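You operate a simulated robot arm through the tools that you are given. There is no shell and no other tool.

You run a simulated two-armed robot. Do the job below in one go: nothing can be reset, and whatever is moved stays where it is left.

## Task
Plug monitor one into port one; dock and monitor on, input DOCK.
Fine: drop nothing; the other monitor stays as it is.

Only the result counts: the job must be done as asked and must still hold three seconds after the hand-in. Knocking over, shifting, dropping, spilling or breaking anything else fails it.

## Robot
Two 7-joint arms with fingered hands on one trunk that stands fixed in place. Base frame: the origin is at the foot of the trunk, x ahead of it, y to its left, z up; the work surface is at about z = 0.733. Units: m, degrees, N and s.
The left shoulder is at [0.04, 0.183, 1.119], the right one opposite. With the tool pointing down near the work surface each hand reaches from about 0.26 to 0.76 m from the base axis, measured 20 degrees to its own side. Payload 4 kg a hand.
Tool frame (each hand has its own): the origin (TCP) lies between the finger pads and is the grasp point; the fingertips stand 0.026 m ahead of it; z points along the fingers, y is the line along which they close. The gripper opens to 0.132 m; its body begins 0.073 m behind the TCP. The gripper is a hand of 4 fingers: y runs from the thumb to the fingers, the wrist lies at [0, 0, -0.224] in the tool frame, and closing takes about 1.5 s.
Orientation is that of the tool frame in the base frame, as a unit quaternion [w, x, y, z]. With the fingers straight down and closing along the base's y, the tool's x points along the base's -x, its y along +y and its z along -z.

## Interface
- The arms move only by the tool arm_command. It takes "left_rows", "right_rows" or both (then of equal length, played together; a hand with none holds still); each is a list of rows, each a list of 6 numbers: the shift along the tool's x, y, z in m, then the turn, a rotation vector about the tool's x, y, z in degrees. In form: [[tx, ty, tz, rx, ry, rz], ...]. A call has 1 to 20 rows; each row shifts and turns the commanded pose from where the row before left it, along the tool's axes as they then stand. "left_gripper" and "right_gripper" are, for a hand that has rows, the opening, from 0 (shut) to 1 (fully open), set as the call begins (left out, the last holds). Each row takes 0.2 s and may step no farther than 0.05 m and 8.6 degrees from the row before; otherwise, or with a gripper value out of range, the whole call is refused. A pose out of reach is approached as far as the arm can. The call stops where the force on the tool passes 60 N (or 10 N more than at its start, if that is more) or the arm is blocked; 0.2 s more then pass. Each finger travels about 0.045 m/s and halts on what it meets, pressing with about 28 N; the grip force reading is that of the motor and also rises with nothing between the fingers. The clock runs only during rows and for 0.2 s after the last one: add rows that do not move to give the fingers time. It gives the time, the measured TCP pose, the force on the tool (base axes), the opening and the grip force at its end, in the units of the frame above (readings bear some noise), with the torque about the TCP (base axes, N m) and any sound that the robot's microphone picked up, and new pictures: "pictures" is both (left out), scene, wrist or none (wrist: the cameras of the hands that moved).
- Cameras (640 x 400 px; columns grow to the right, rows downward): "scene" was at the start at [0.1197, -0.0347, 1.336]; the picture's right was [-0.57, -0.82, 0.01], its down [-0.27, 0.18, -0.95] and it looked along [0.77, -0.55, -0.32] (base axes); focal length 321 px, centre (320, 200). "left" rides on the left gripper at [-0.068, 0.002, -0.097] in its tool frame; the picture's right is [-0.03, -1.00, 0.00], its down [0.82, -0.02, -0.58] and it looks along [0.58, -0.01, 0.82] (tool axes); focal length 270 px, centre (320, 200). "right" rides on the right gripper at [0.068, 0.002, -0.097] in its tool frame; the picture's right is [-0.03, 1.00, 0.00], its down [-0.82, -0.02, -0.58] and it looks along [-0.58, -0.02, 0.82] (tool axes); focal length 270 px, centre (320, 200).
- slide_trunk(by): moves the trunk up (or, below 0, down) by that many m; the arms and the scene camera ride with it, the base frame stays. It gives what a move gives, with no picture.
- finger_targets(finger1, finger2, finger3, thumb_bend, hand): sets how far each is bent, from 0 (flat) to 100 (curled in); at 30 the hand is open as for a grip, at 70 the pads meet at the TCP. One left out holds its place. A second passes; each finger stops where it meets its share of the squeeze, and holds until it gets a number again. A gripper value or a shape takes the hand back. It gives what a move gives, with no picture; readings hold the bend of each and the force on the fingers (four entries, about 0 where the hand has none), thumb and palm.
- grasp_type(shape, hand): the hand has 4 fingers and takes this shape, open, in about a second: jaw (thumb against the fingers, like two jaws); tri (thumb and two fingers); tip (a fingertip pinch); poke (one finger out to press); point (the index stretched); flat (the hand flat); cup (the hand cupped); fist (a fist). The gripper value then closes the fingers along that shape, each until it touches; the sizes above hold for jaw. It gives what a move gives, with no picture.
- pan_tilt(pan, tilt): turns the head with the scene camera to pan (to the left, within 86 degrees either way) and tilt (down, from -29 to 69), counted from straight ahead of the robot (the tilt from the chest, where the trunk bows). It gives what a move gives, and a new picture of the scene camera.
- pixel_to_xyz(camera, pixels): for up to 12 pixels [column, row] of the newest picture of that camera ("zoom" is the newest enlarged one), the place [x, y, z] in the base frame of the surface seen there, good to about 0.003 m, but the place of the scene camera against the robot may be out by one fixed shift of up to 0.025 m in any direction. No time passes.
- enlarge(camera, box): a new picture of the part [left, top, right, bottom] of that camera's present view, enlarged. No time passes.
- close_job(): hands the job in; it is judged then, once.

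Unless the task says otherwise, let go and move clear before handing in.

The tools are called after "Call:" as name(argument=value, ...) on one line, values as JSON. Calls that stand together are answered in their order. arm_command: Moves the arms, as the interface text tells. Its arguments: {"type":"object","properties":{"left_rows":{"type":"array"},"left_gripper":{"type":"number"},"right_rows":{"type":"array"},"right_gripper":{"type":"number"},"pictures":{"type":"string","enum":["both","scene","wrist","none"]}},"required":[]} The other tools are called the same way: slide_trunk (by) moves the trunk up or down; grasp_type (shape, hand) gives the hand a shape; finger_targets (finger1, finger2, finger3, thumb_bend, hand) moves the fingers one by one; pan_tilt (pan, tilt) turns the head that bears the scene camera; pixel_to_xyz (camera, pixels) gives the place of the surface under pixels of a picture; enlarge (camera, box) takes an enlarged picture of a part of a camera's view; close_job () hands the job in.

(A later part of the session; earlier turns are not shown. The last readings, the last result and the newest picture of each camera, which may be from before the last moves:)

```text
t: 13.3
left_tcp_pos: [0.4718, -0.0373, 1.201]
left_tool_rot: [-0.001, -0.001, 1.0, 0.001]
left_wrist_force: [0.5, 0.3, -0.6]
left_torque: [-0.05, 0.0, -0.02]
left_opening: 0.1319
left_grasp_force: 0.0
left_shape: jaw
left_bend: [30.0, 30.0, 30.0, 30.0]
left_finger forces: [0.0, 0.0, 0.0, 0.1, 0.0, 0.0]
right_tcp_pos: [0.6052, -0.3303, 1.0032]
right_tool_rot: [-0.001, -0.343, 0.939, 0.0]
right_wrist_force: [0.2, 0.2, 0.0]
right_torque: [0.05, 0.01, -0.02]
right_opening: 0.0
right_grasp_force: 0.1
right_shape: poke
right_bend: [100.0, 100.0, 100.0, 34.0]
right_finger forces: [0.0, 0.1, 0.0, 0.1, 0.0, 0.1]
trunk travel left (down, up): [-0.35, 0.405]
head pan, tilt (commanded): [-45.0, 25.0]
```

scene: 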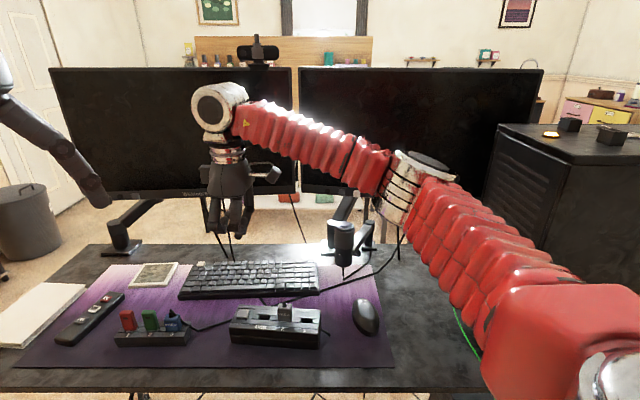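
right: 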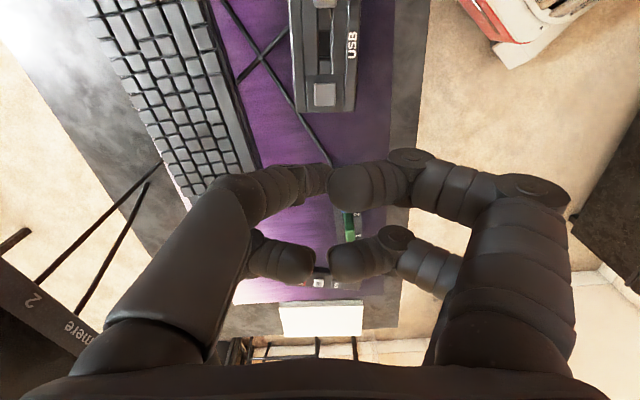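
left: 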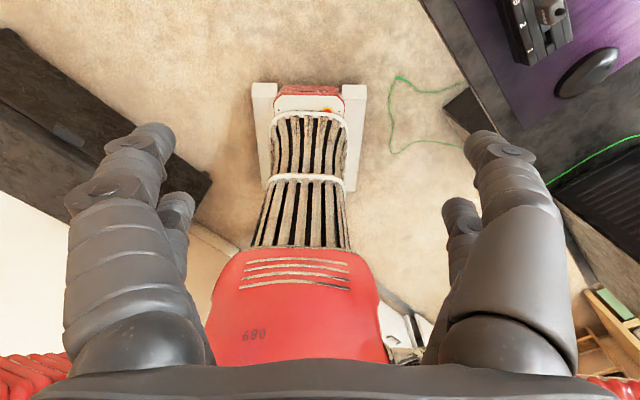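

The dock button now shows at right-camera (324,95). I'll measure it precisely, along with the other dock points in view.

Call:
pixel_to_xyz(camera="right", pixels=[[324, 95], [316, 88], [333, 103], [296, 108], [355, 110], [323, 50], [348, 228], [330, 180]])

Call:
enlarge(camera="right", box=[220, 0, 400, 112])

Call:
enlarge(camera="scene", box=[190, 130, 290, 250])

```text
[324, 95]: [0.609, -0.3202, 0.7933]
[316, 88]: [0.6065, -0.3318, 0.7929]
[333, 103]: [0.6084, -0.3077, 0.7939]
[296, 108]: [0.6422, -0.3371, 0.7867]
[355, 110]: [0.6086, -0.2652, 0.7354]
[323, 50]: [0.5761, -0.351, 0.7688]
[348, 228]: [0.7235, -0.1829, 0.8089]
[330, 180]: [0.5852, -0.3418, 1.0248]
```

```text
3.56 times, centred on (310, 56) of right
```

zoom: 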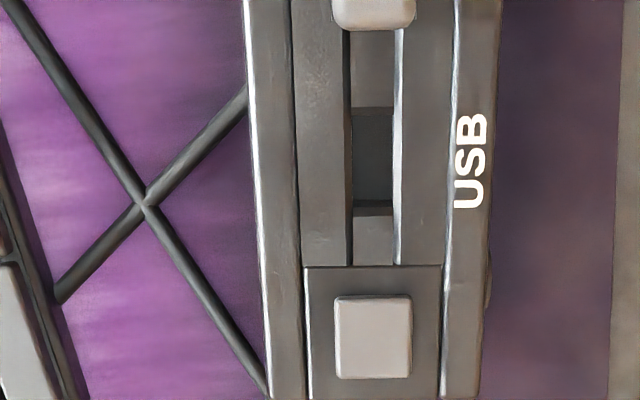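

```text
3.33 times, centred on (240, 190) of scene
```

zoom: 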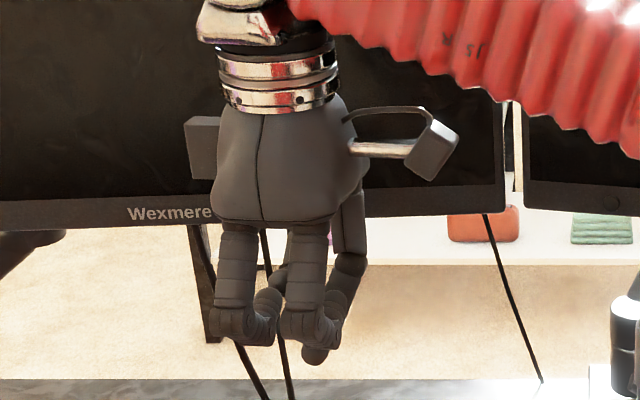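

The right-camera zoom confirms the monitor-1 cable runs straight through the crossing at (145,205) towards the holder, so the blue plug is monitor 1's. I'll fix the poke tip's offset using the scene view and recheck the shift on the dock button.

Call:
pixel_to_xyz(camera="zoom", pixels=[[315, 358], [315, 350], [300, 325], [260, 330]])

Call:
enlarge(camera="scene", box=[220, 295, 340, 360])

```text
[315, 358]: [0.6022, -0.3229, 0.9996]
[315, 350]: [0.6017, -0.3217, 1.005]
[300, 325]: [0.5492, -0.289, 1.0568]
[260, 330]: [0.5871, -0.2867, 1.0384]
```

```text
5.33 times, centred on (280, 328) of scene
```

zoom: 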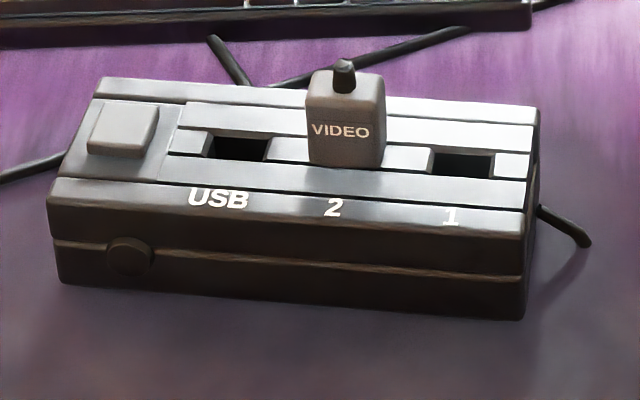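

Call:
pixel_to_xyz(camera="zoom", pixels=[[123, 123], [95, 145], [148, 148], [110, 105], [157, 108], [460, 165], [433, 175], [490, 155], [345, 85], [130, 255], [102, 82], [535, 112]])

```text
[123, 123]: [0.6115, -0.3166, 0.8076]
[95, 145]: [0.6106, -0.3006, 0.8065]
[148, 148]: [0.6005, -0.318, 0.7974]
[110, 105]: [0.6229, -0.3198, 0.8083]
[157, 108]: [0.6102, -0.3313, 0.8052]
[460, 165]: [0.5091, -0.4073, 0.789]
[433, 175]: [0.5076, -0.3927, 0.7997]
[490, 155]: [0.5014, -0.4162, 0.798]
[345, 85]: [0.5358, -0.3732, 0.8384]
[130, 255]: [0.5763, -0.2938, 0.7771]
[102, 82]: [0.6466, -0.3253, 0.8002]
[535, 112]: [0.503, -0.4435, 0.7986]
```

The button centre is (0.609,-0.320,0.793), agreeing across both cameras, and the tip's end is about 0.026 m ahead of the TCP. I'll move over the button and descend to just above it.

Call:
arm_command(right_rows=[[-0.0104, 0.003, 0.03, 0, 0, 0], [0, 0, 0.036, 0, 0, 0], [0, 0, 0.036, 0, 0, 0], [0, 0, 0.036, 0, 0, 0], [0, 0, 0.034, 0, 0, 0]], pictures="both")

Call:
enlarge(camera="scene", box=[190, 250, 340, 345])

Call:
enlarge(camera="right", box=[200, 100, 460, 260])

```text
t: 14.5
left_tcp_pos: [0.4706, -0.0369, 1.2011]
left_tool_rot: [-0.001, 0.0, 1.0, 0.0]
left_wrist_force: [0.8, 0.8, -0.3]
left_torque: [0.01, 0.01, -0.02]
left_opening: 0.1314
left_grasp_force: 0.1
left_shape: jaw
left_bend: [30.0, 30.0, 30.0, 30.0]
left_finger forces: [0.1, 0.1, 0.0, 0.0, 0.0, 0.0]
right_tcp_pos: [0.6107, -0.3217, 0.8318]
right_tool_rot: [0.0, -0.342, 0.94, -0.001]
right_wrist_force: [0.7, 0.4, -0.5]
right_torque: [0.02, 0.04, 0.01]
right_opening: 0.0
right_grasp_force: 0.1
right_shape: poke
right_bend: [100.0, 100.0, 100.0, 34.0]
right_finger forces: [0.0, 0.1, 0.0, 0.0, 0.0, 0.0]
trunk travel left (down, up): [-0.35, 0.405]
head pan, tilt (commanded): [-45.0, 25.0]
```

scene: 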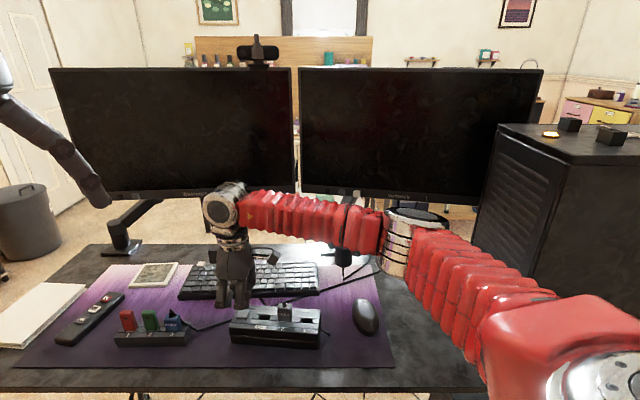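
right: 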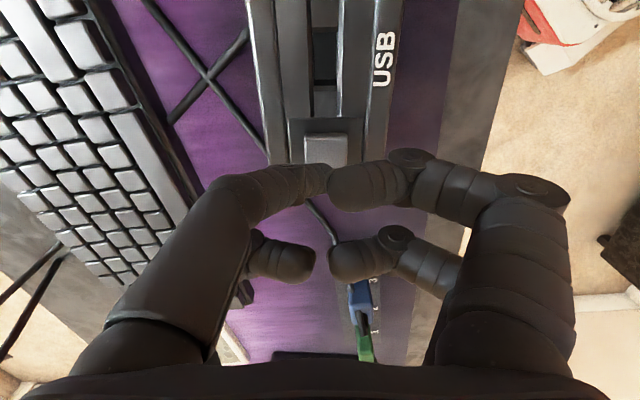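

```text
4.21 times, centred on (265, 298) of scene
```

zoom: 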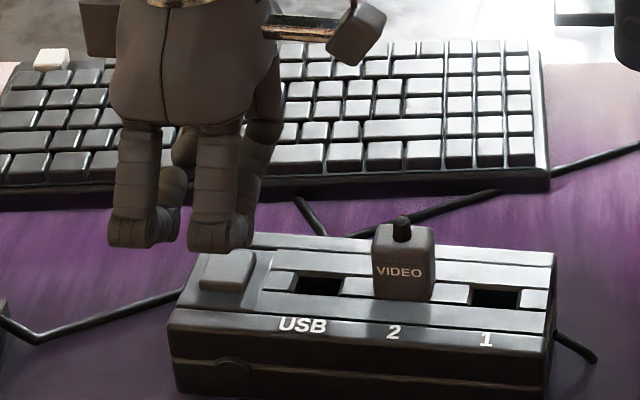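

```text
2.46 times, centred on (330, 180) of right
```

zoom: 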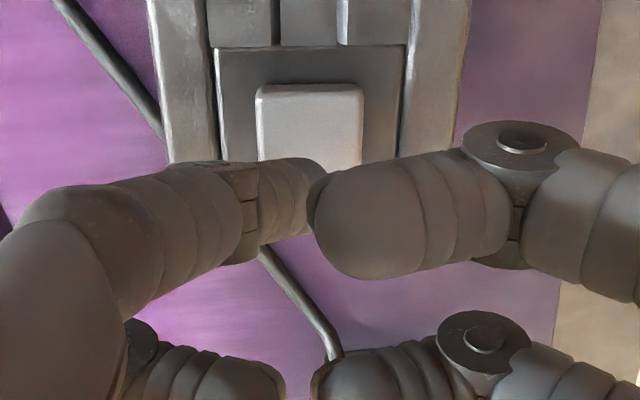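

The tip hangs about 13 mm above the button, within a few millimetres of its centre. I'll lower it in small steps and watch the force and any sound.

Call:
arm_command(right_rows=[[0, -0.001, 0.008, 0, 0, 0], [0, 0, 0.003, 0, 0, 0], [0, 0, 0.002, 0, 0, 0], [0, 0, 0.002, 0, 0, 0]], pictures="wrist")

```text
t: 15.5
left_tcp_pos: [0.47, -0.037, 1.2014]
left_tool_rot: [0.0, 0.0, 1.0, -0.001]
left_wrist_force: [0.5, 0.1, 0.0]
left_torque: [0.02, 0.0, -0.02]
left_opening: 0.1321
left_grasp_force: 0.2
left_shape: jaw
left_bend: [30.0, 30.0, 30.0, 30.0]
left_finger forces: [0.1, 0.0, 0.1, 0.0, 0.0, 0.0]
right_tcp_pos: [0.6126, -0.3217, 0.818]
right_tool_rot: [0.0, -0.342, 0.94, 0.0]
right_wrist_force: [1.1, -0.1, 3.1]
right_torque: [-0.07, -0.01, 0.0]
right_opening: 0.0001
right_grasp_force: 0.0
right_shape: poke
right_bend: [100.0, 100.0, 100.0, 34.0]
right_finger forces: [0.0, 0.0, 0.0, 0.0, 2.9, 0.1]
trunk travel left (down, up): [-0.35, 0.405]
head pan, tilt (commanded): [-45.0, 25.0]
heard: click
```

right: 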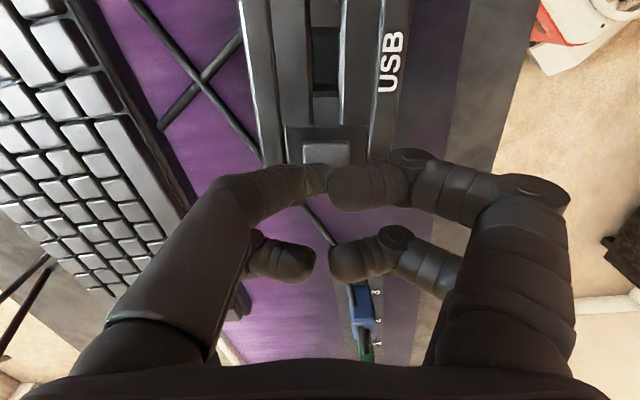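

Contact at about 3 N and a click was heard. I'll lift straight off and check the dock's round LED.

Call:
arm_command(right_rows=[[0, 0, -0.01, 0, 0, 0], [0, 0, -0.04, 0, 0, 0], [0, 0, -0.04, 0, 0, 0], [0, 0, -0.03, 0, 0, 0]], pictures="both")

Call:
enlarge(camera="scene", box=[220, 295, 340, 360])

```text
t: 16.5
left_tcp_pos: [0.4706, -0.0366, 1.2012]
left_tool_rot: [0.001, 0.0, 1.0, -0.001]
left_wrist_force: [0.0, -0.3, -0.4]
left_torque: [-0.04, -0.02, 0.03]
left_opening: 0.1321
left_grasp_force: 0.0
left_shape: jaw
left_bend: [30.0, 30.0, 30.0, 30.0]
left_finger forces: [0.0, 0.0, 0.1, 0.1, 0.0, 0.1]
right_tcp_pos: [0.6103, -0.3224, 0.9391]
right_tool_rot: [0.0, -0.342, 0.94, 0.0]
right_wrist_force: [0.2, 0.1, 0.8]
right_torque: [0.01, 0.01, -0.04]
right_opening: 0.0
right_grasp_force: 0.1
right_shape: poke
right_bend: [100.0, 100.0, 100.0, 34.0]
right_finger forces: [0.0, 0.1, 0.0, 0.0, 0.0, 0.0]
trunk travel left (down, up): [-0.35, 0.405]
head pan, tilt (commanded): [-45.0, 25.0]
```

scene: 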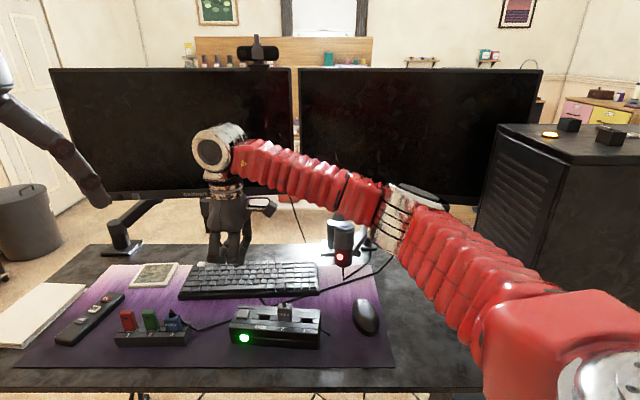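
right: 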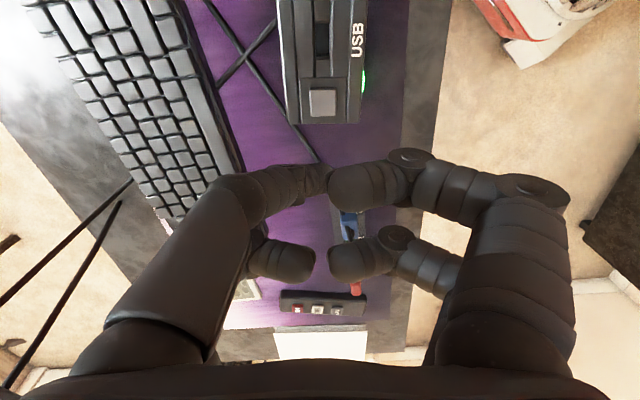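

```text
5.33 times, centred on (280, 328) of scene
```

zoom: 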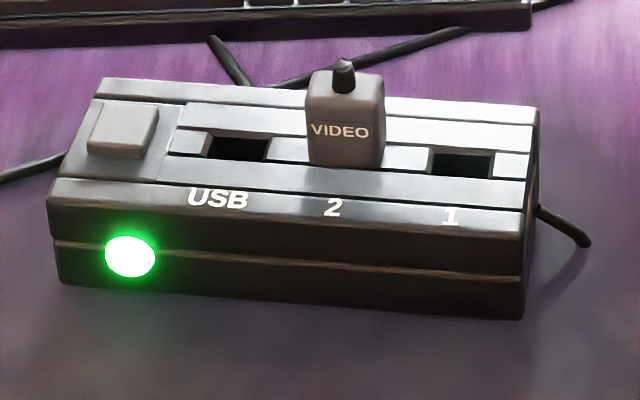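

The dock LED at (244,338) is green and the mic at (340,257) lit up, so the dock is on and the round items are LEDs. Next I'll open the hand and move over the blue plug, aligning to the holder.

Call:
grasp_type(shape="jaw", hand="right")

Call:
arm_command(right_rows=[[-0.0405, 0.011, -0.005, 0, 0, 0], [-0.0405, 0.011, 0, 0, 0, 0], [-0.0405, 0.011, 0, 0, 0, 0], [0, 0, 0, 0, 0, -6.3], [0, 0, 0, 0, 0, 0]], right_gripper=1, pictures="both")

```text
t: 17.4
left_tcp_pos: [0.4705, -0.0373, 1.2017]
left_tool_rot: [-0.001, 0.001, 1.0, 0.0]
left_wrist_force: [0.1, -1.5, 0.1]
left_torque: [0.0, 0.02, 0.02]
left_opening: 0.1319
left_grasp_force: 0.2
left_shape: jaw
left_bend: [30.0, 30.0, 30.0, 30.0]
left_finger forces: [0.0, 0.0, 0.1, 0.0, 0.0, 0.0]
right_tcp_pos: [0.6106, -0.3212, 0.938]
right_tool_rot: [0.001, -0.343, 0.939, 0.0]
right_wrist_force: [-0.1, -0.3, 0.7]
right_torque: [-0.01, -0.02, 0.02]
right_opening: 0.1319
right_grasp_force: 0.0
right_shape: jaw
right_bend: [30.0, 30.0, 30.0, 30.0]
right_finger forces: [0.0, 0.1, 0.1, 0.0, 0.1, 0.0]
trunk travel left (down, up): [-0.35, 0.405]
head pan, tilt (commanded): [-45.0, 25.0]
```

```text
t: 18.6
left_tcp_pos: [0.4704, -0.0364, 1.2022]
left_tool_rot: [-0.001, 0.0, 1.0, 0.0]
left_wrist_force: [-0.1, 0.1, 0.4]
left_torque: [0.0, -0.04, 0.03]
left_opening: 0.1318
left_grasp_force: 0.0
left_shape: jaw
left_bend: [30.0, 30.0, 30.0, 30.0]
left_finger forces: [0.0, 0.0, 0.0, 0.0, 0.1, 0.0]
right_tcp_pos: [0.6841, -0.2166, 0.9412]
right_tool_rot: [0.001, -0.394, 0.919, 0.0]
right_wrist_force: [0.4, 0.4, -0.6]
right_torque: [-0.01, -0.03, 0.03]
right_opening: 0.1319
right_grasp_force: 0.2
right_shape: jaw
right_bend: [30.0, 30.0, 30.0, 30.0]
right_finger forces: [0.1, 0.1, 0.0, 0.0, 0.0, 0.0]
trunk travel left (down, up): [-0.35, 0.405]
head pan, tilt (commanded): [-45.0, 25.0]
```

scene: 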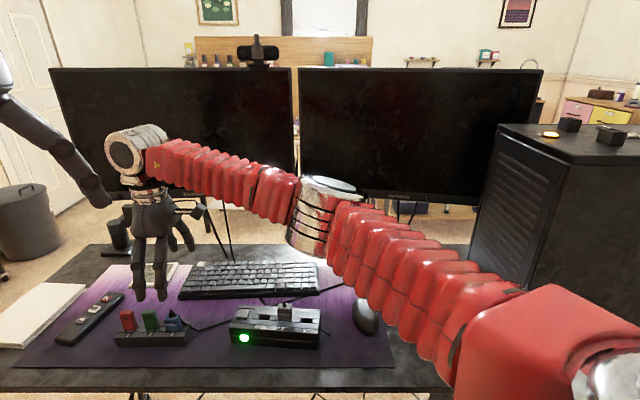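
right: 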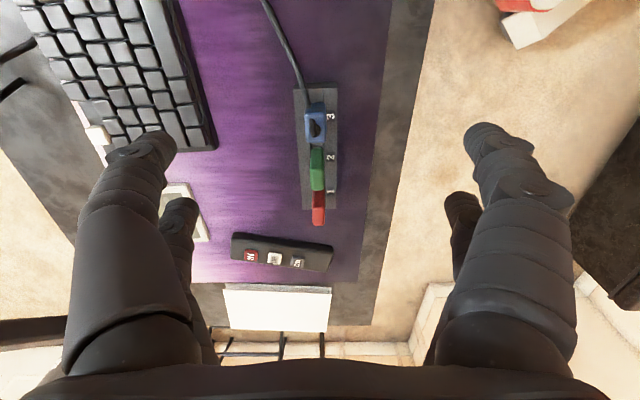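

The blue plug is now well seen at right-camera (316,122) with the boot at (316,125) and the cable leaving towards (300,80). I'll zoom and measure its top face.

Call:
enlarge(camera="right", box=[260, 70, 380, 145])

```text
5.33 times, centred on (320, 108) of right
```

zoom: 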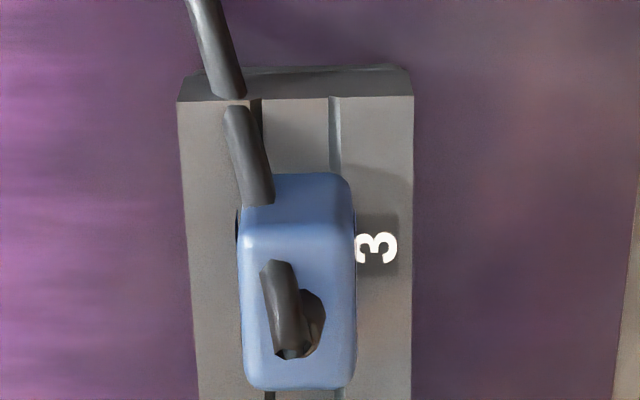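

Call:
pixel_to_xyz(camera="zoom", pixels=[[256, 250], [340, 250], [258, 375], [340, 375], [255, 190], [345, 190], [182, 102], [410, 100], [275, 280], [310, 330], [232, 110], [220, 60]])

```text
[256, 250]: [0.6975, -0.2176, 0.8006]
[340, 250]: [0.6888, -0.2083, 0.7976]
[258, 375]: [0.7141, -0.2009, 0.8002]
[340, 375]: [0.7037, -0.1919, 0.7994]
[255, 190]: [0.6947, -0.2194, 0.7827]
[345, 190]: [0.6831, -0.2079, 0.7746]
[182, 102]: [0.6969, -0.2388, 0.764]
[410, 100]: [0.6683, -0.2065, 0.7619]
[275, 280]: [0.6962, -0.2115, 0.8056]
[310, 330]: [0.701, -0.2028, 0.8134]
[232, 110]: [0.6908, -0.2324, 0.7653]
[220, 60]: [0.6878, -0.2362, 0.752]
```

The plug's top face is centred at (0.701,-0.205,0.7995), about 28 × 17 mm, and already aligned with the tool's x. I'll test-close fingers 2 and 3 in the air here to measure where their tips sit.

Call:
finger_targets(hand="right", finger2=56, finger3=56, finger1=20, thumb_bend=20)

Call:
arm_command(right_rows=[[0.0, 0, 0, 0, 0, 0], [0.0, 0, 0, 0, 0, 0]], pictures="both")

Call:
enlarge(camera="scene", box=[90, 180, 240, 320])

```text
t: 19.6
left_tcp_pos: [0.469, -0.0376, 1.2018]
left_tool_rot: [0.0, 0.0, 1.0, 0.0]
left_wrist_force: [0.1, 0.6, 0.8]
left_torque: [-0.01, -0.02, -0.02]
left_opening: 0.132
left_grasp_force: 0.0
left_shape: jaw
left_bend: [30.0, 30.0, 30.0, 30.0]
left_finger forces: [0.0, 0.1, 0.1, 0.0, 0.0, 0.1]
right_tcp_pos: [0.6817, -0.2165, 0.9424]
right_tool_rot: [-0.001, -0.392, 0.92, 0.0]
right_wrist_force: [0.4, -0.1, -0.9]
right_torque: [-0.01, -0.01, -0.03]
right_opening: 0.1531
right_grasp_force: 0.1
right_shape: fingers
right_bend: [20.0, 56.0, 56.0, 20.0]
right_finger forces: [0.0, 0.0, 0.1, 0.0, 0.0, 0.0]
trunk travel left (down, up): [-0.35, 0.405]
head pan, tilt (commanded): [-45.0, 25.0]
```

```text
t: 20.2
left_tcp_pos: [0.4699, -0.0374, 1.2017]
left_tool_rot: [-0.001, 0.0, 1.0, 0.0]
left_wrist_force: [1.0, -0.5, 0.4]
left_torque: [0.0, 0.02, -0.03]
left_opening: 0.1319
left_grasp_force: 0.0
left_shape: jaw
left_bend: [30.0, 30.0, 30.0, 30.0]
left_finger forces: [0.0, 0.0, 0.0, 0.1, 0.0, 0.0]
right_tcp_pos: [0.6823, -0.2175, 0.9415]
right_tool_rot: [0.0, -0.393, 0.919, 0.0]
right_wrist_force: [0.2, -0.4, -0.4]
right_torque: [-0.04, 0.03, 0.04]
right_opening: 0.1535
right_grasp_force: 0.1
right_shape: fingers
right_bend: [20.0, 56.0, 56.0, 20.0]
right_finger forces: [0.1, 0.1, 0.0, 0.1, 0.0, 0.1]
trunk travel left (down, up): [-0.35, 0.405]
head pan, tilt (commanded): [-45.0, 25.0]
```

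scene: 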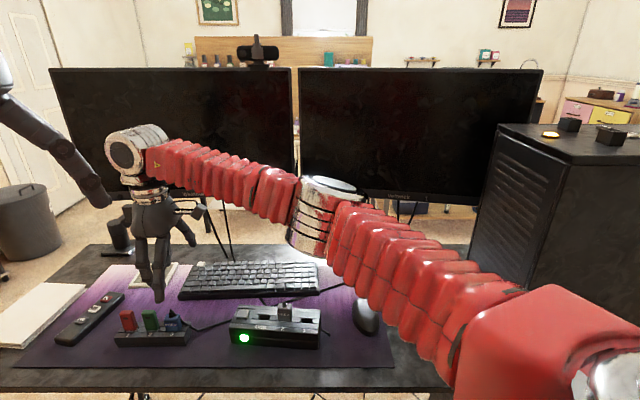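
right: 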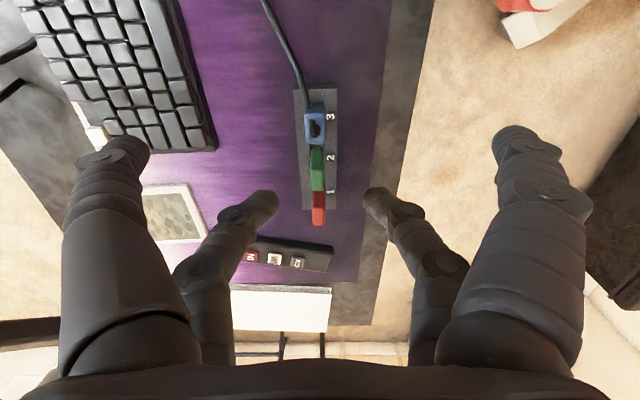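

```text
2.86 times, centred on (165, 250) of scene
```

zoom: 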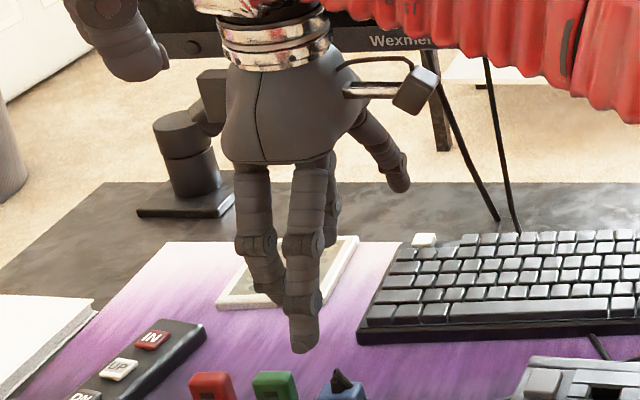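

At bend 56 the far digits' tips show at right-camera (265,200) and (377,197). I'll measure them.

Call:
pixel_to_xyz(camera="right", pixels=[[265, 198], [258, 205], [374, 196], [383, 205], [272, 200], [368, 198], [240, 215], [405, 215], [520, 140], [115, 145]])

```text
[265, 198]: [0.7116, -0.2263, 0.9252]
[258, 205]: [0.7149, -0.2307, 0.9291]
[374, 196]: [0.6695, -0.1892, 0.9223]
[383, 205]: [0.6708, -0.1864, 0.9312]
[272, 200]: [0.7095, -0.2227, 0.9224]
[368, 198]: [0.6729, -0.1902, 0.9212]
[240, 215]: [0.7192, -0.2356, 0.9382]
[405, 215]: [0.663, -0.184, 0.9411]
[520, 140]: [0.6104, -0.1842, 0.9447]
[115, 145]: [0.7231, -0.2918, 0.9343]
```

Tips sit around tool x -0.0185, y ±0.022, about 0.026 m ahead of the TCP at bend 56. I'll shift so fingers 2 and 3 straddle the plug's broad faces and go down part way to recheck.

Call:
arm_command(right_rows=[[-0.0028, -0.0048, 0.03, 0, 0, 0], [0, 0, 0.035, 0, 0, 0], [0, 0, 0.035, 0, 0, 0], [0, 0, 0, 0, 0, 0]], pictures="both")

Call:
enlarge(camera="right", box=[220, 80, 420, 240])

Call:
enlarge(camera="scene", box=[100, 250, 240, 350])

```text
t: 21.2
left_tcp_pos: [0.47, -0.0368, 1.2024]
left_tool_rot: [0.0, 0.0, 1.0, 0.0]
left_wrist_force: [-0.7, 0.6, -0.1]
left_torque: [0.02, 0.0, -0.01]
left_opening: 0.1321
left_grasp_force: 0.0
left_shape: jaw
left_bend: [30.0, 30.0, 30.0, 30.0]
left_finger forces: [0.0, 0.0, 0.1, 0.1, 0.1, 0.1]
right_tcp_pos: [0.6872, -0.2191, 0.8415]
right_tool_rot: [0.0, -0.393, 0.92, -0.001]
right_wrist_force: [0.2, -0.6, 0.7]
right_torque: [-0.01, 0.03, 0.0]
right_opening: 0.1537
right_grasp_force: 0.1
right_shape: fingers
right_bend: [20.0, 56.0, 56.0, 20.0]
right_finger forces: [0.0, 0.1, 0.0, 0.0, 0.1, 0.0]
trunk travel left (down, up): [-0.35, 0.405]
head pan, tilt (commanded): [-45.0, 25.0]
```

scene: 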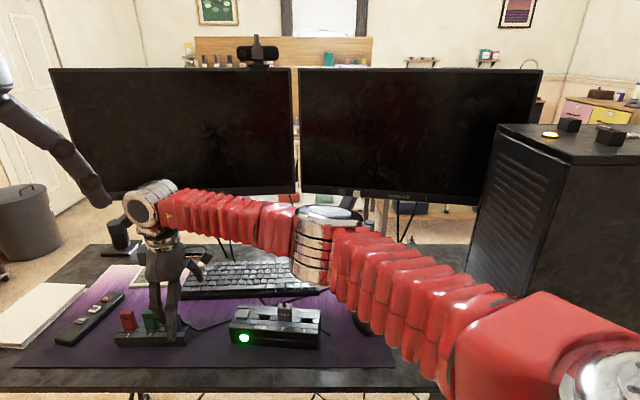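
right: 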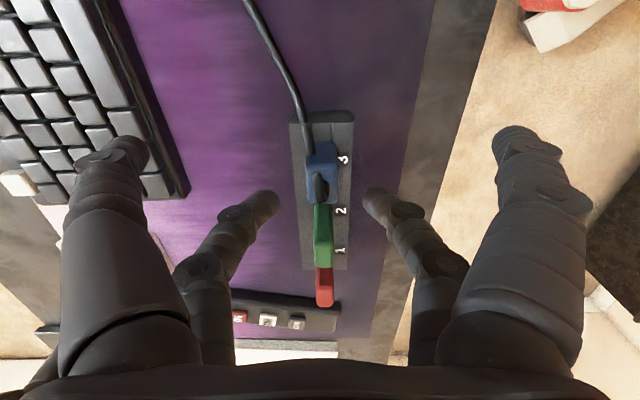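

```text
2.50 times, centred on (320, 160) of right
```

zoom: 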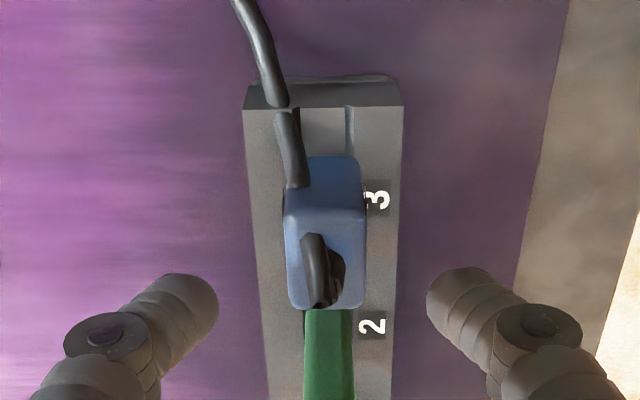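

```text
4.00 times, centred on (170, 300) of scene
```

zoom: 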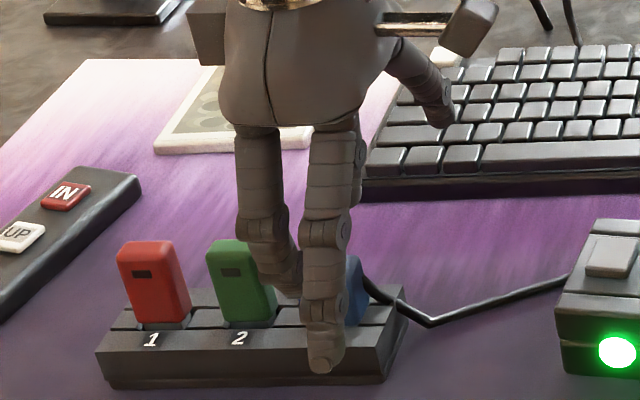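

Finger tips at zoom (190,290) and (455,285) have their midpoint at column 322, matching the plug's centre at 325. I'll measure the plug top again to check the along-holder alignment.

Call:
pixel_to_xyz(camera="right", pixels=[[308, 166], [334, 166], [310, 200], [333, 200], [326, 175], [263, 198], [374, 196], [323, 215]])

```text
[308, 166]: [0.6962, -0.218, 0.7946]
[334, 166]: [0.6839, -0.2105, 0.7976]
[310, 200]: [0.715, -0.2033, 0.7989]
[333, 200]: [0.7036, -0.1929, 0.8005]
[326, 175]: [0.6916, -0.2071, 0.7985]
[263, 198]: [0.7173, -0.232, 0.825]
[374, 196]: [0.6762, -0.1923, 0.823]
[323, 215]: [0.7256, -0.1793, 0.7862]
```

The plug is centred at tool x -0.018, y 0.000, right where fingers 2 and 3 will close. I'll descend so the tips stop just above the holder's top, watching the force.

Call:
arm_command(right_rows=[[0, 0, 0.02, 0, 0, 0], [0, 0, 0.015, 0, 0, 0], [0, 0, 0.008, 0, 0, 0], [0, 0, 0.004, 0, 0, 0], [0, 0, 0, 0, 0, 0]], pictures="both")

Call:
enlarge(camera="right", box=[220, 120, 420, 260])

Call:
enlarge(camera="scene", box=[100, 280, 220, 360])

```text
t: 22.4
left_tcp_pos: [0.4698, -0.0387, 1.2028]
left_tool_rot: [-0.001, 0.0, 1.0, 0.0]
left_wrist_force: [0.8, -0.2, -0.4]
left_torque: [0.0, 0.0, 0.0]
left_opening: 0.132
left_grasp_force: 0.1
left_shape: jaw
left_bend: [30.0, 30.0, 30.0, 30.0]
left_finger forces: [0.1, 0.0, 0.1, 0.1, 0.0, 0.0]
right_tcp_pos: [0.6885, -0.2207, 0.7944]
right_tool_rot: [-0.001, -0.393, 0.919, 0.0]
right_wrist_force: [0.2, -0.8, 0.1]
right_torque: [0.03, -0.02, -0.02]
right_opening: 0.1536
right_grasp_force: 0.0
right_shape: fingers
right_bend: [20.0, 56.0, 56.0, 20.0]
right_finger forces: [0.0, 0.1, 0.1, 0.0, 0.0, 0.1]
trunk travel left (down, up): [-0.35, 0.405]
head pan, tilt (commanded): [-45.0, 25.0]
```

scene: 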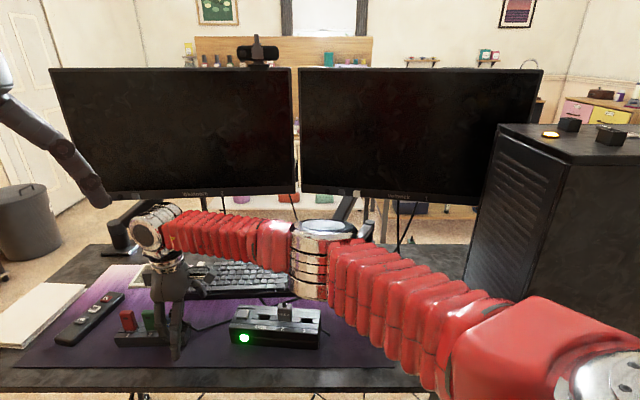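
right: 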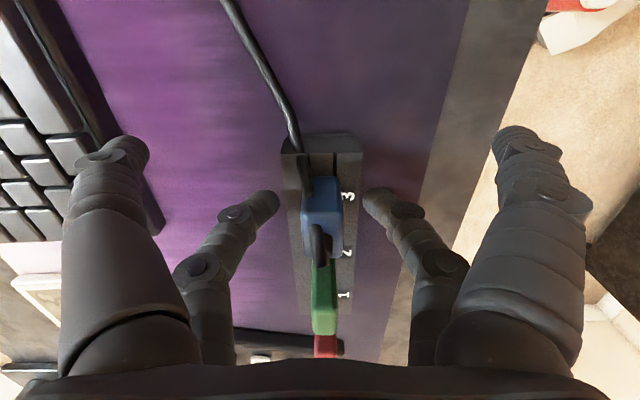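

```text
2.86 times, centred on (320, 190) of right
```

zoom: 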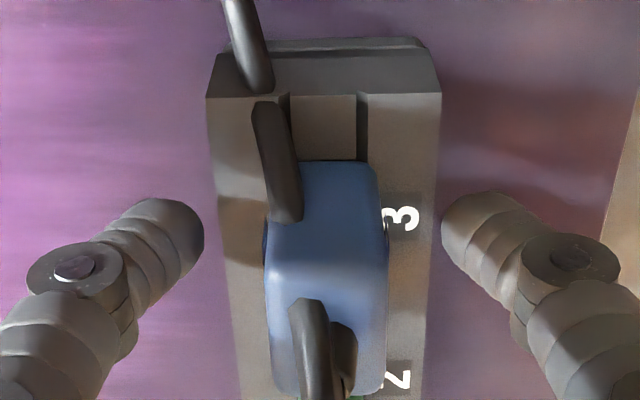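

```text
5.00 times, centred on (160, 320) of scene
```

zoom: 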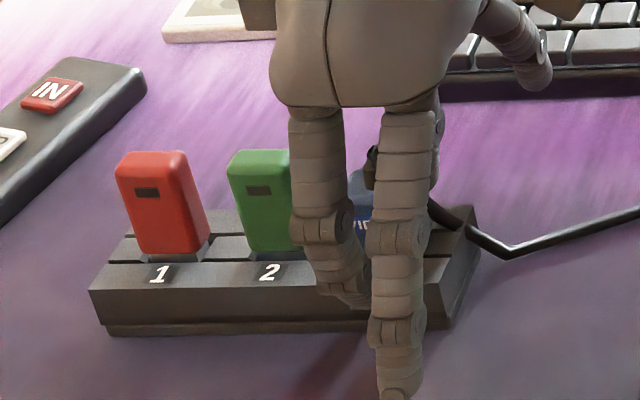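

The tips clear the holder and straddle the plug. I'll close fingers 2 and 3 onto it.

Call:
finger_targets(hand="right", finger2=80, finger3=80)

Call:
arm_command(right_rows=[[0, 0, 0, 0, 0, 0], [0, 0, 0, 0, 0, 0]], pictures="both")

Call:
enlarge(camera="right", box=[220, 120, 420, 260])

Call:
enlarge(camera="scene", box=[100, 280, 220, 360])

```text
t: 23.4
left_tcp_pos: [0.4703, -0.0368, 1.2018]
left_tool_rot: [-0.001, 0.0, 1.0, -0.001]
left_wrist_force: [-1.3, 0.2, 0.5]
left_torque: [0.0, 0.01, -0.02]
left_opening: 0.132
left_grasp_force: 0.1
left_shape: jaw
left_bend: [30.0, 30.0, 30.0, 30.0]
left_finger forces: [0.0, 0.0, 0.0, 0.0, 0.0, 0.0]
right_tcp_pos: [0.6878, -0.2183, 0.7948]
right_tool_rot: [0.0, -0.393, 0.919, 0.0]
right_wrist_force: [0.7, -0.2, 0.1]
right_torque: [-0.02, 0.03, 0.02]
right_opening: 0.1537
right_grasp_force: 8.8
right_shape: fingers
right_bend: [20.0, 68.0, 68.0, 20.0]
right_finger forces: [0.0, 8.8, 8.8, 0.0, 0.1, 0.0]
trunk travel left (down, up): [-0.35, 0.405]
head pan, tilt (commanded): [-45.0, 25.0]
```

```text
t: 24.0
left_tcp_pos: [0.4704, -0.0374, 1.203]
left_tool_rot: [0.0, 0.0, 1.0, 0.0]
left_wrist_force: [0.1, -0.4, 0.2]
left_torque: [-0.01, 0.01, 0.02]
left_opening: 0.132
left_grasp_force: 0.1
left_shape: jaw
left_bend: [30.0, 30.0, 30.0, 30.0]
left_finger forces: [0.0, 0.0, 0.0, 0.0, 0.1, 0.0]
right_tcp_pos: [0.6886, -0.2203, 0.7938]
right_tool_rot: [0.0, -0.394, 0.919, 0.0]
right_wrist_force: [0.7, 0.0, 0.0]
right_torque: [0.01, 0.02, 0.03]
right_opening: 0.1531
right_grasp_force: 8.2
right_shape: fingers
right_bend: [20.0, 68.0, 68.0, 20.0]
right_finger forces: [0.1, 8.8, 8.8, 0.0, 0.1, 0.0]
trunk travel left (down, up): [-0.35, 0.405]
head pan, tilt (commanded): [-45.0, 25.0]
```

scene: 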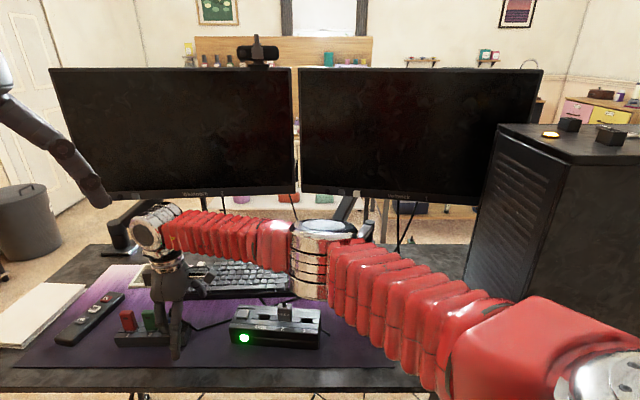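
right: 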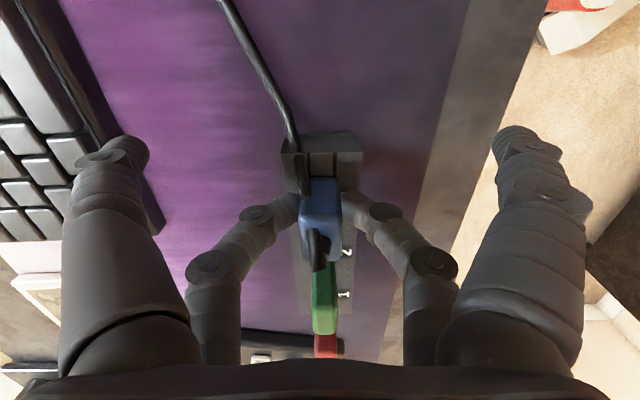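

```text
2.86 times, centred on (320, 190) of right
```

zoom: 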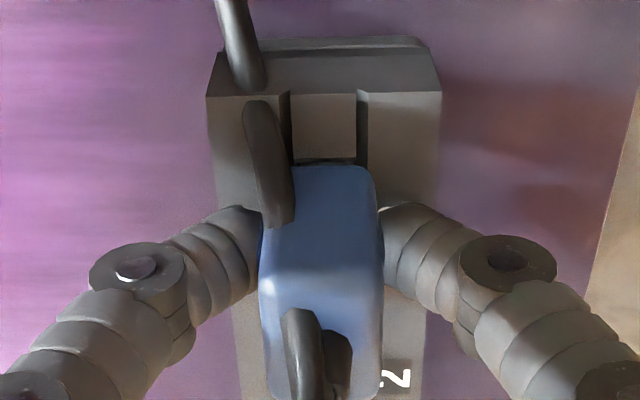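

```text
5.00 times, centred on (160, 320) of scene
```

zoom: 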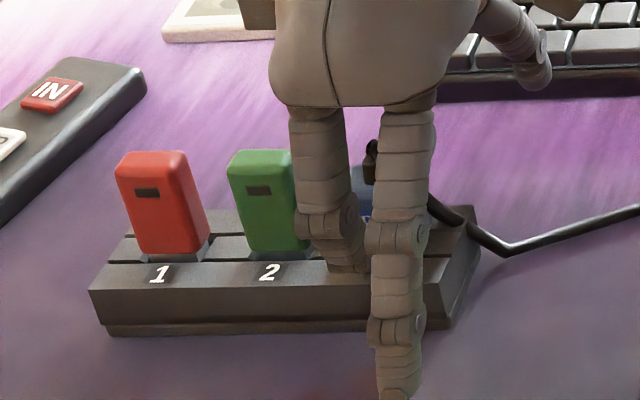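

Fingers 2 and 3 grip at 8.8 N each with the plug between them. I'll pull straight up in small steps and check for slip.

Call:
arm_command(right_rows=[[0, 0, -0.003, 0, 0, 0], [0, 0, -0.003, 0, 0, 0], [0, 0, -0.004, 0, 0, 0]], pictures="both")

Call:
enlarge(camera="right", box=[220, 120, 420, 260])

Call:
enlarge(camera="scene", box=[100, 280, 220, 360])

```text
t: 24.8
left_tcp_pos: [0.4693, -0.0378, 1.2019]
left_tool_rot: [-0.001, 0.0, 1.0, 0.0]
left_wrist_force: [0.0, 0.6, -0.1]
left_torque: [-0.01, 0.02, 0.0]
left_opening: 0.132
left_grasp_force: 0.0
left_shape: jaw
left_bend: [30.0, 30.0, 30.0, 30.0]
left_finger forces: [0.1, 0.0, 0.0, 0.1, 0.0, 0.0]
right_tcp_pos: [0.6883, -0.2189, 0.8052]
right_tool_rot: [0.0, -0.393, 0.919, 0.0]
right_wrist_force: [-0.3, 0.0, -0.3]
right_torque: [-0.01, 0.01, -0.02]
right_opening: 0.1534
right_grasp_force: 8.3
right_shape: fingers
right_bend: [20.0, 68.0, 68.0, 20.0]
right_finger forces: [0.0, 8.8, 8.8, 0.0, 0.0, 0.0]
trunk travel left (down, up): [-0.35, 0.405]
head pan, tilt (commanded): [-45.0, 25.0]
```

scene: 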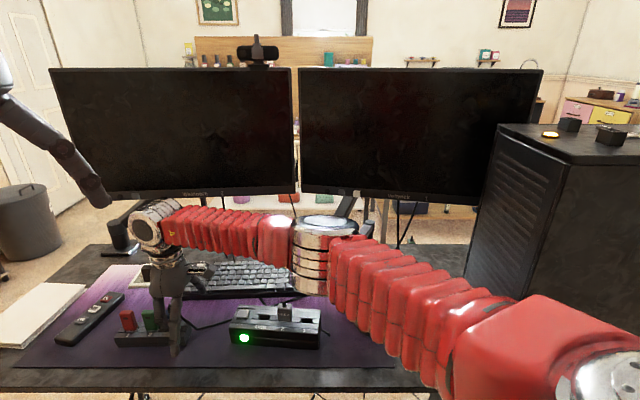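
right: 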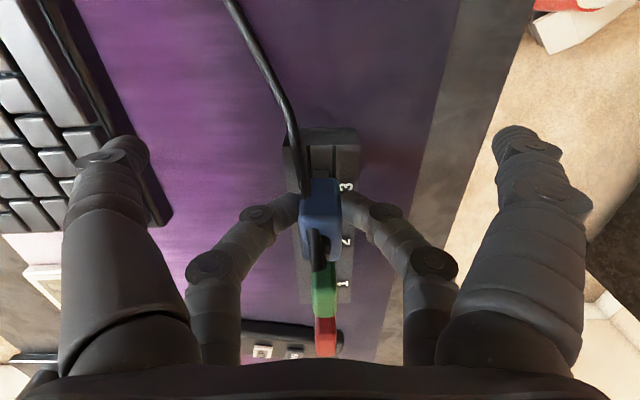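

```text
2.86 times, centred on (320, 190) of right
```

zoom: 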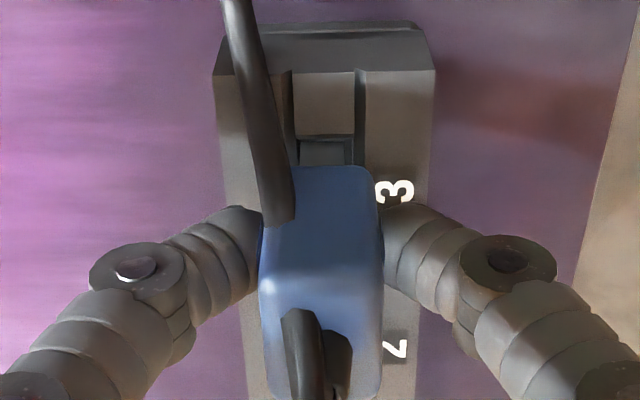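

```text
5.00 times, centred on (160, 320) of scene
```

zoom: 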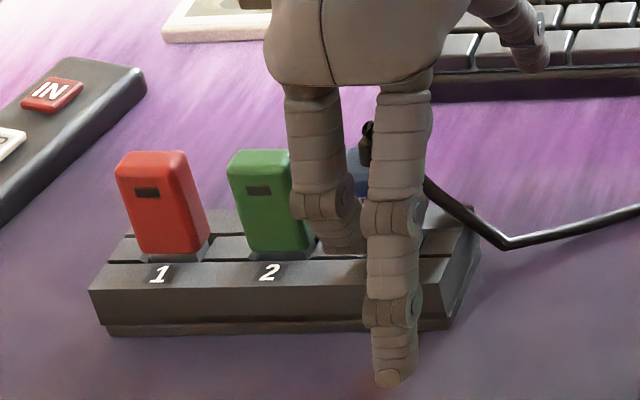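

The plug is moving with the hand and its slot shows open below it at zoom (325,150). I'll lift it well clear, to about z 0.91.

Call:
arm_command(right_rows=[[0, 0, -0.01, 0, 0, 0], [0, 0, -0.02, 0, 0, 0], [0, 0, -0.025, 0, 0, 0], [0, 0, -0.025, 0, 0, 0], [0, 0, -0.025, 0, 0, 0], [0, 0, 0, 0, 0, 0]], pictures="both")

Call:
enlarge(camera="right", box=[220, 80, 420, 260])

Call:
enlarge(camera="scene", box=[90, 200, 260, 360])

```text
t: 26.2
left_tcp_pos: [0.4708, -0.0376, 1.2021]
left_tool_rot: [-0.001, 0.0, 1.0, -0.001]
left_wrist_force: [0.0, -0.1, 0.2]
left_torque: [0.01, -0.01, 0.01]
left_opening: 0.1319
left_grasp_force: 0.1
left_shape: jaw
left_bend: [30.0, 30.0, 30.0, 30.0]
left_finger forces: [0.1, 0.0, 0.0, 0.1, 0.1, 0.0]
right_tcp_pos: [0.6896, -0.2207, 0.9108]
right_tool_rot: [0.0, -0.393, 0.919, 0.0]
right_wrist_force: [-0.4, 0.3, -0.1]
right_torque: [0.02, 0.0, 0.02]
right_opening: 0.1536
right_grasp_force: 9.1
right_shape: fingers
right_bend: [20.0, 68.0, 68.0, 20.0]
right_finger forces: [0.0, 8.8, 8.8, 0.1, 0.0, 0.1]
trunk travel left (down, up): [-0.35, 0.405]
head pan, tilt (commanded): [-45.0, 25.0]
```

scene: 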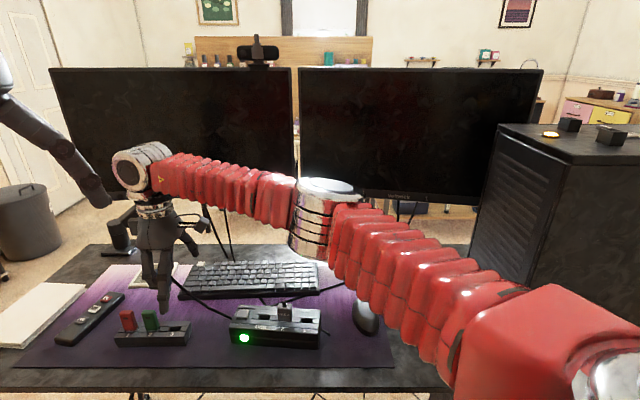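
right: 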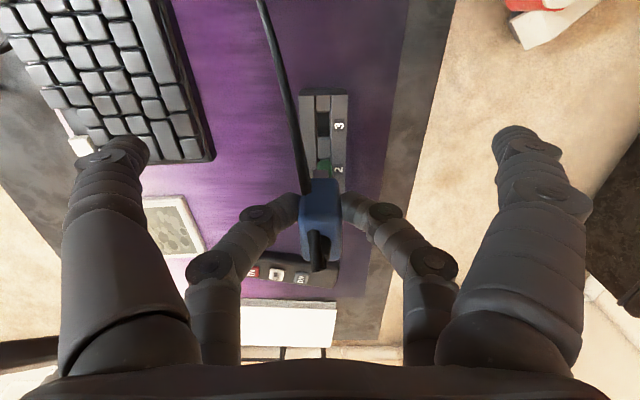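

```text
2.22 times, centred on (320, 170) of right
```

zoom: 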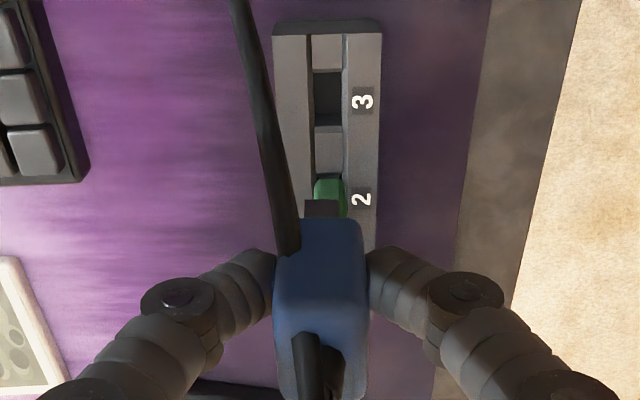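

```text
2.50 times, centred on (175, 280) of scene
```

zoom: 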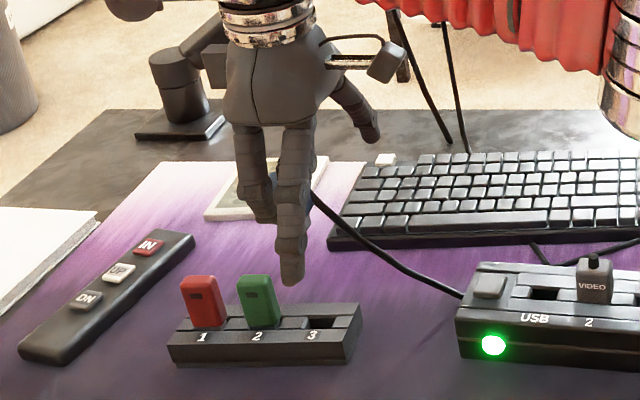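

The plug is clear, with slot 3 empty at zoom (328,100) and its tongue at (320,208). I'll turn 6.5° to match the dock's axis and carry it towards port 1, half way first.

Call:
arm_command(right_rows=[[0, 0, 0, 0, 0, 6.5], [0.04, -0.0029, 0, 0, 0, 0], [0.04, -0.0029, 0, 0, 0, 0], [0.04, -0.0029, 0, 0, 0, 0], [0.04, -0.0029, 0, 0, 0, 0], [0, 0, 0, 0, 0, 0]], pictures="both")

```text
t: 27.6
left_tcp_pos: [0.4704, -0.0367, 1.2022]
left_tool_rot: [0.0, 0.0, 1.0, 0.0]
left_wrist_force: [0.1, -0.6, -0.6]
left_torque: [0.01, 0.01, 0.0]
left_opening: 0.1319
left_grasp_force: 0.0
left_shape: jaw
left_bend: [30.0, 30.0, 30.0, 30.0]
left_finger forces: [0.1, 0.0, 0.0, 0.1, 0.0, 0.0]
right_tcp_pos: [0.572, -0.3322, 0.9071]
right_tool_rot: [0.001, -0.341, 0.94, 0.001]
right_wrist_force: [-0.3, 0.1, 0.1]
right_torque: [-0.02, -0.03, -0.03]
right_opening: 0.1533
right_grasp_force: 8.7
right_shape: fingers
right_bend: [20.0, 68.0, 68.0, 20.0]
right_finger forces: [0.0, 8.6, 8.7, 0.0, 0.1, 0.0]
trunk travel left (down, up): [-0.35, 0.405]
head pan, tilt (commanded): [-45.0, 25.0]
```

scene: 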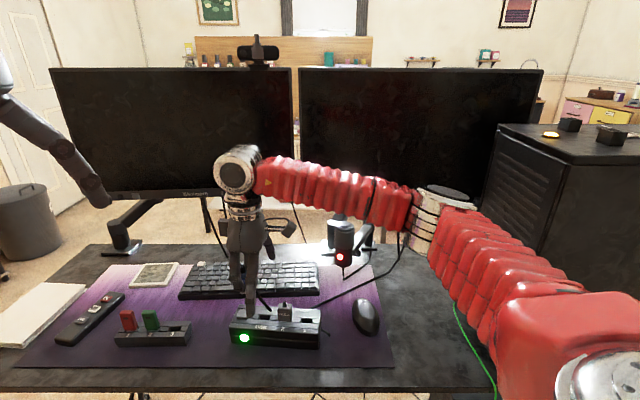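
right: 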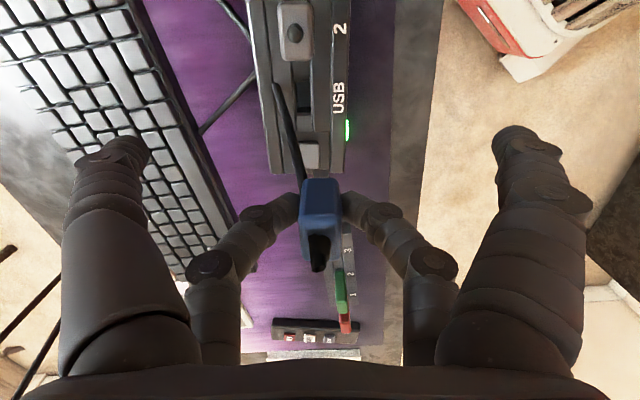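

The plug and its cable came along fine, and the elbow band at scene (440,215) is nearing the PC case. I'll check the elbow's distance to the case before moving on.

Call:
pixel_to_xyz(camera="scene", pixels=[[440, 190], [440, 220], [425, 235], [470, 215], [480, 240], [500, 150], [490, 230], [515, 240], [540, 250], [620, 160]])

Call:
enlarge(camera="right", box=[220, 0, 400, 120])

```text
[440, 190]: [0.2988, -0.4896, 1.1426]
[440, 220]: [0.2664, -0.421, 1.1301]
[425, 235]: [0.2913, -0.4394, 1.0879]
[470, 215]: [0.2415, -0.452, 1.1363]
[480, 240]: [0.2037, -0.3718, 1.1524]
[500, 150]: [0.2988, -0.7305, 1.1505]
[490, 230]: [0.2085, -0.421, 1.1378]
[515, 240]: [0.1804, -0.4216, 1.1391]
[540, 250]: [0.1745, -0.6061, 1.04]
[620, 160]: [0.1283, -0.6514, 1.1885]
```

```text
3.33 times, centred on (310, 60) of right
```

zoom: 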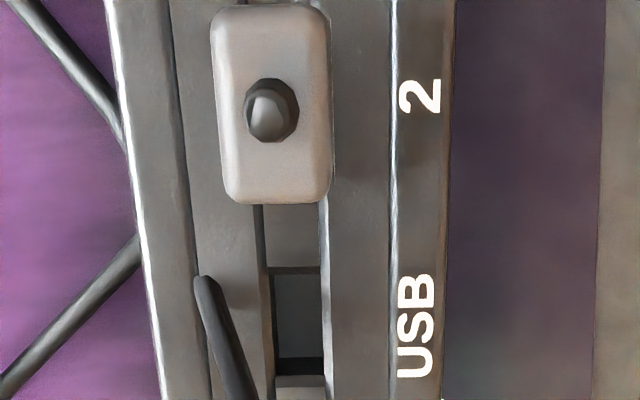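

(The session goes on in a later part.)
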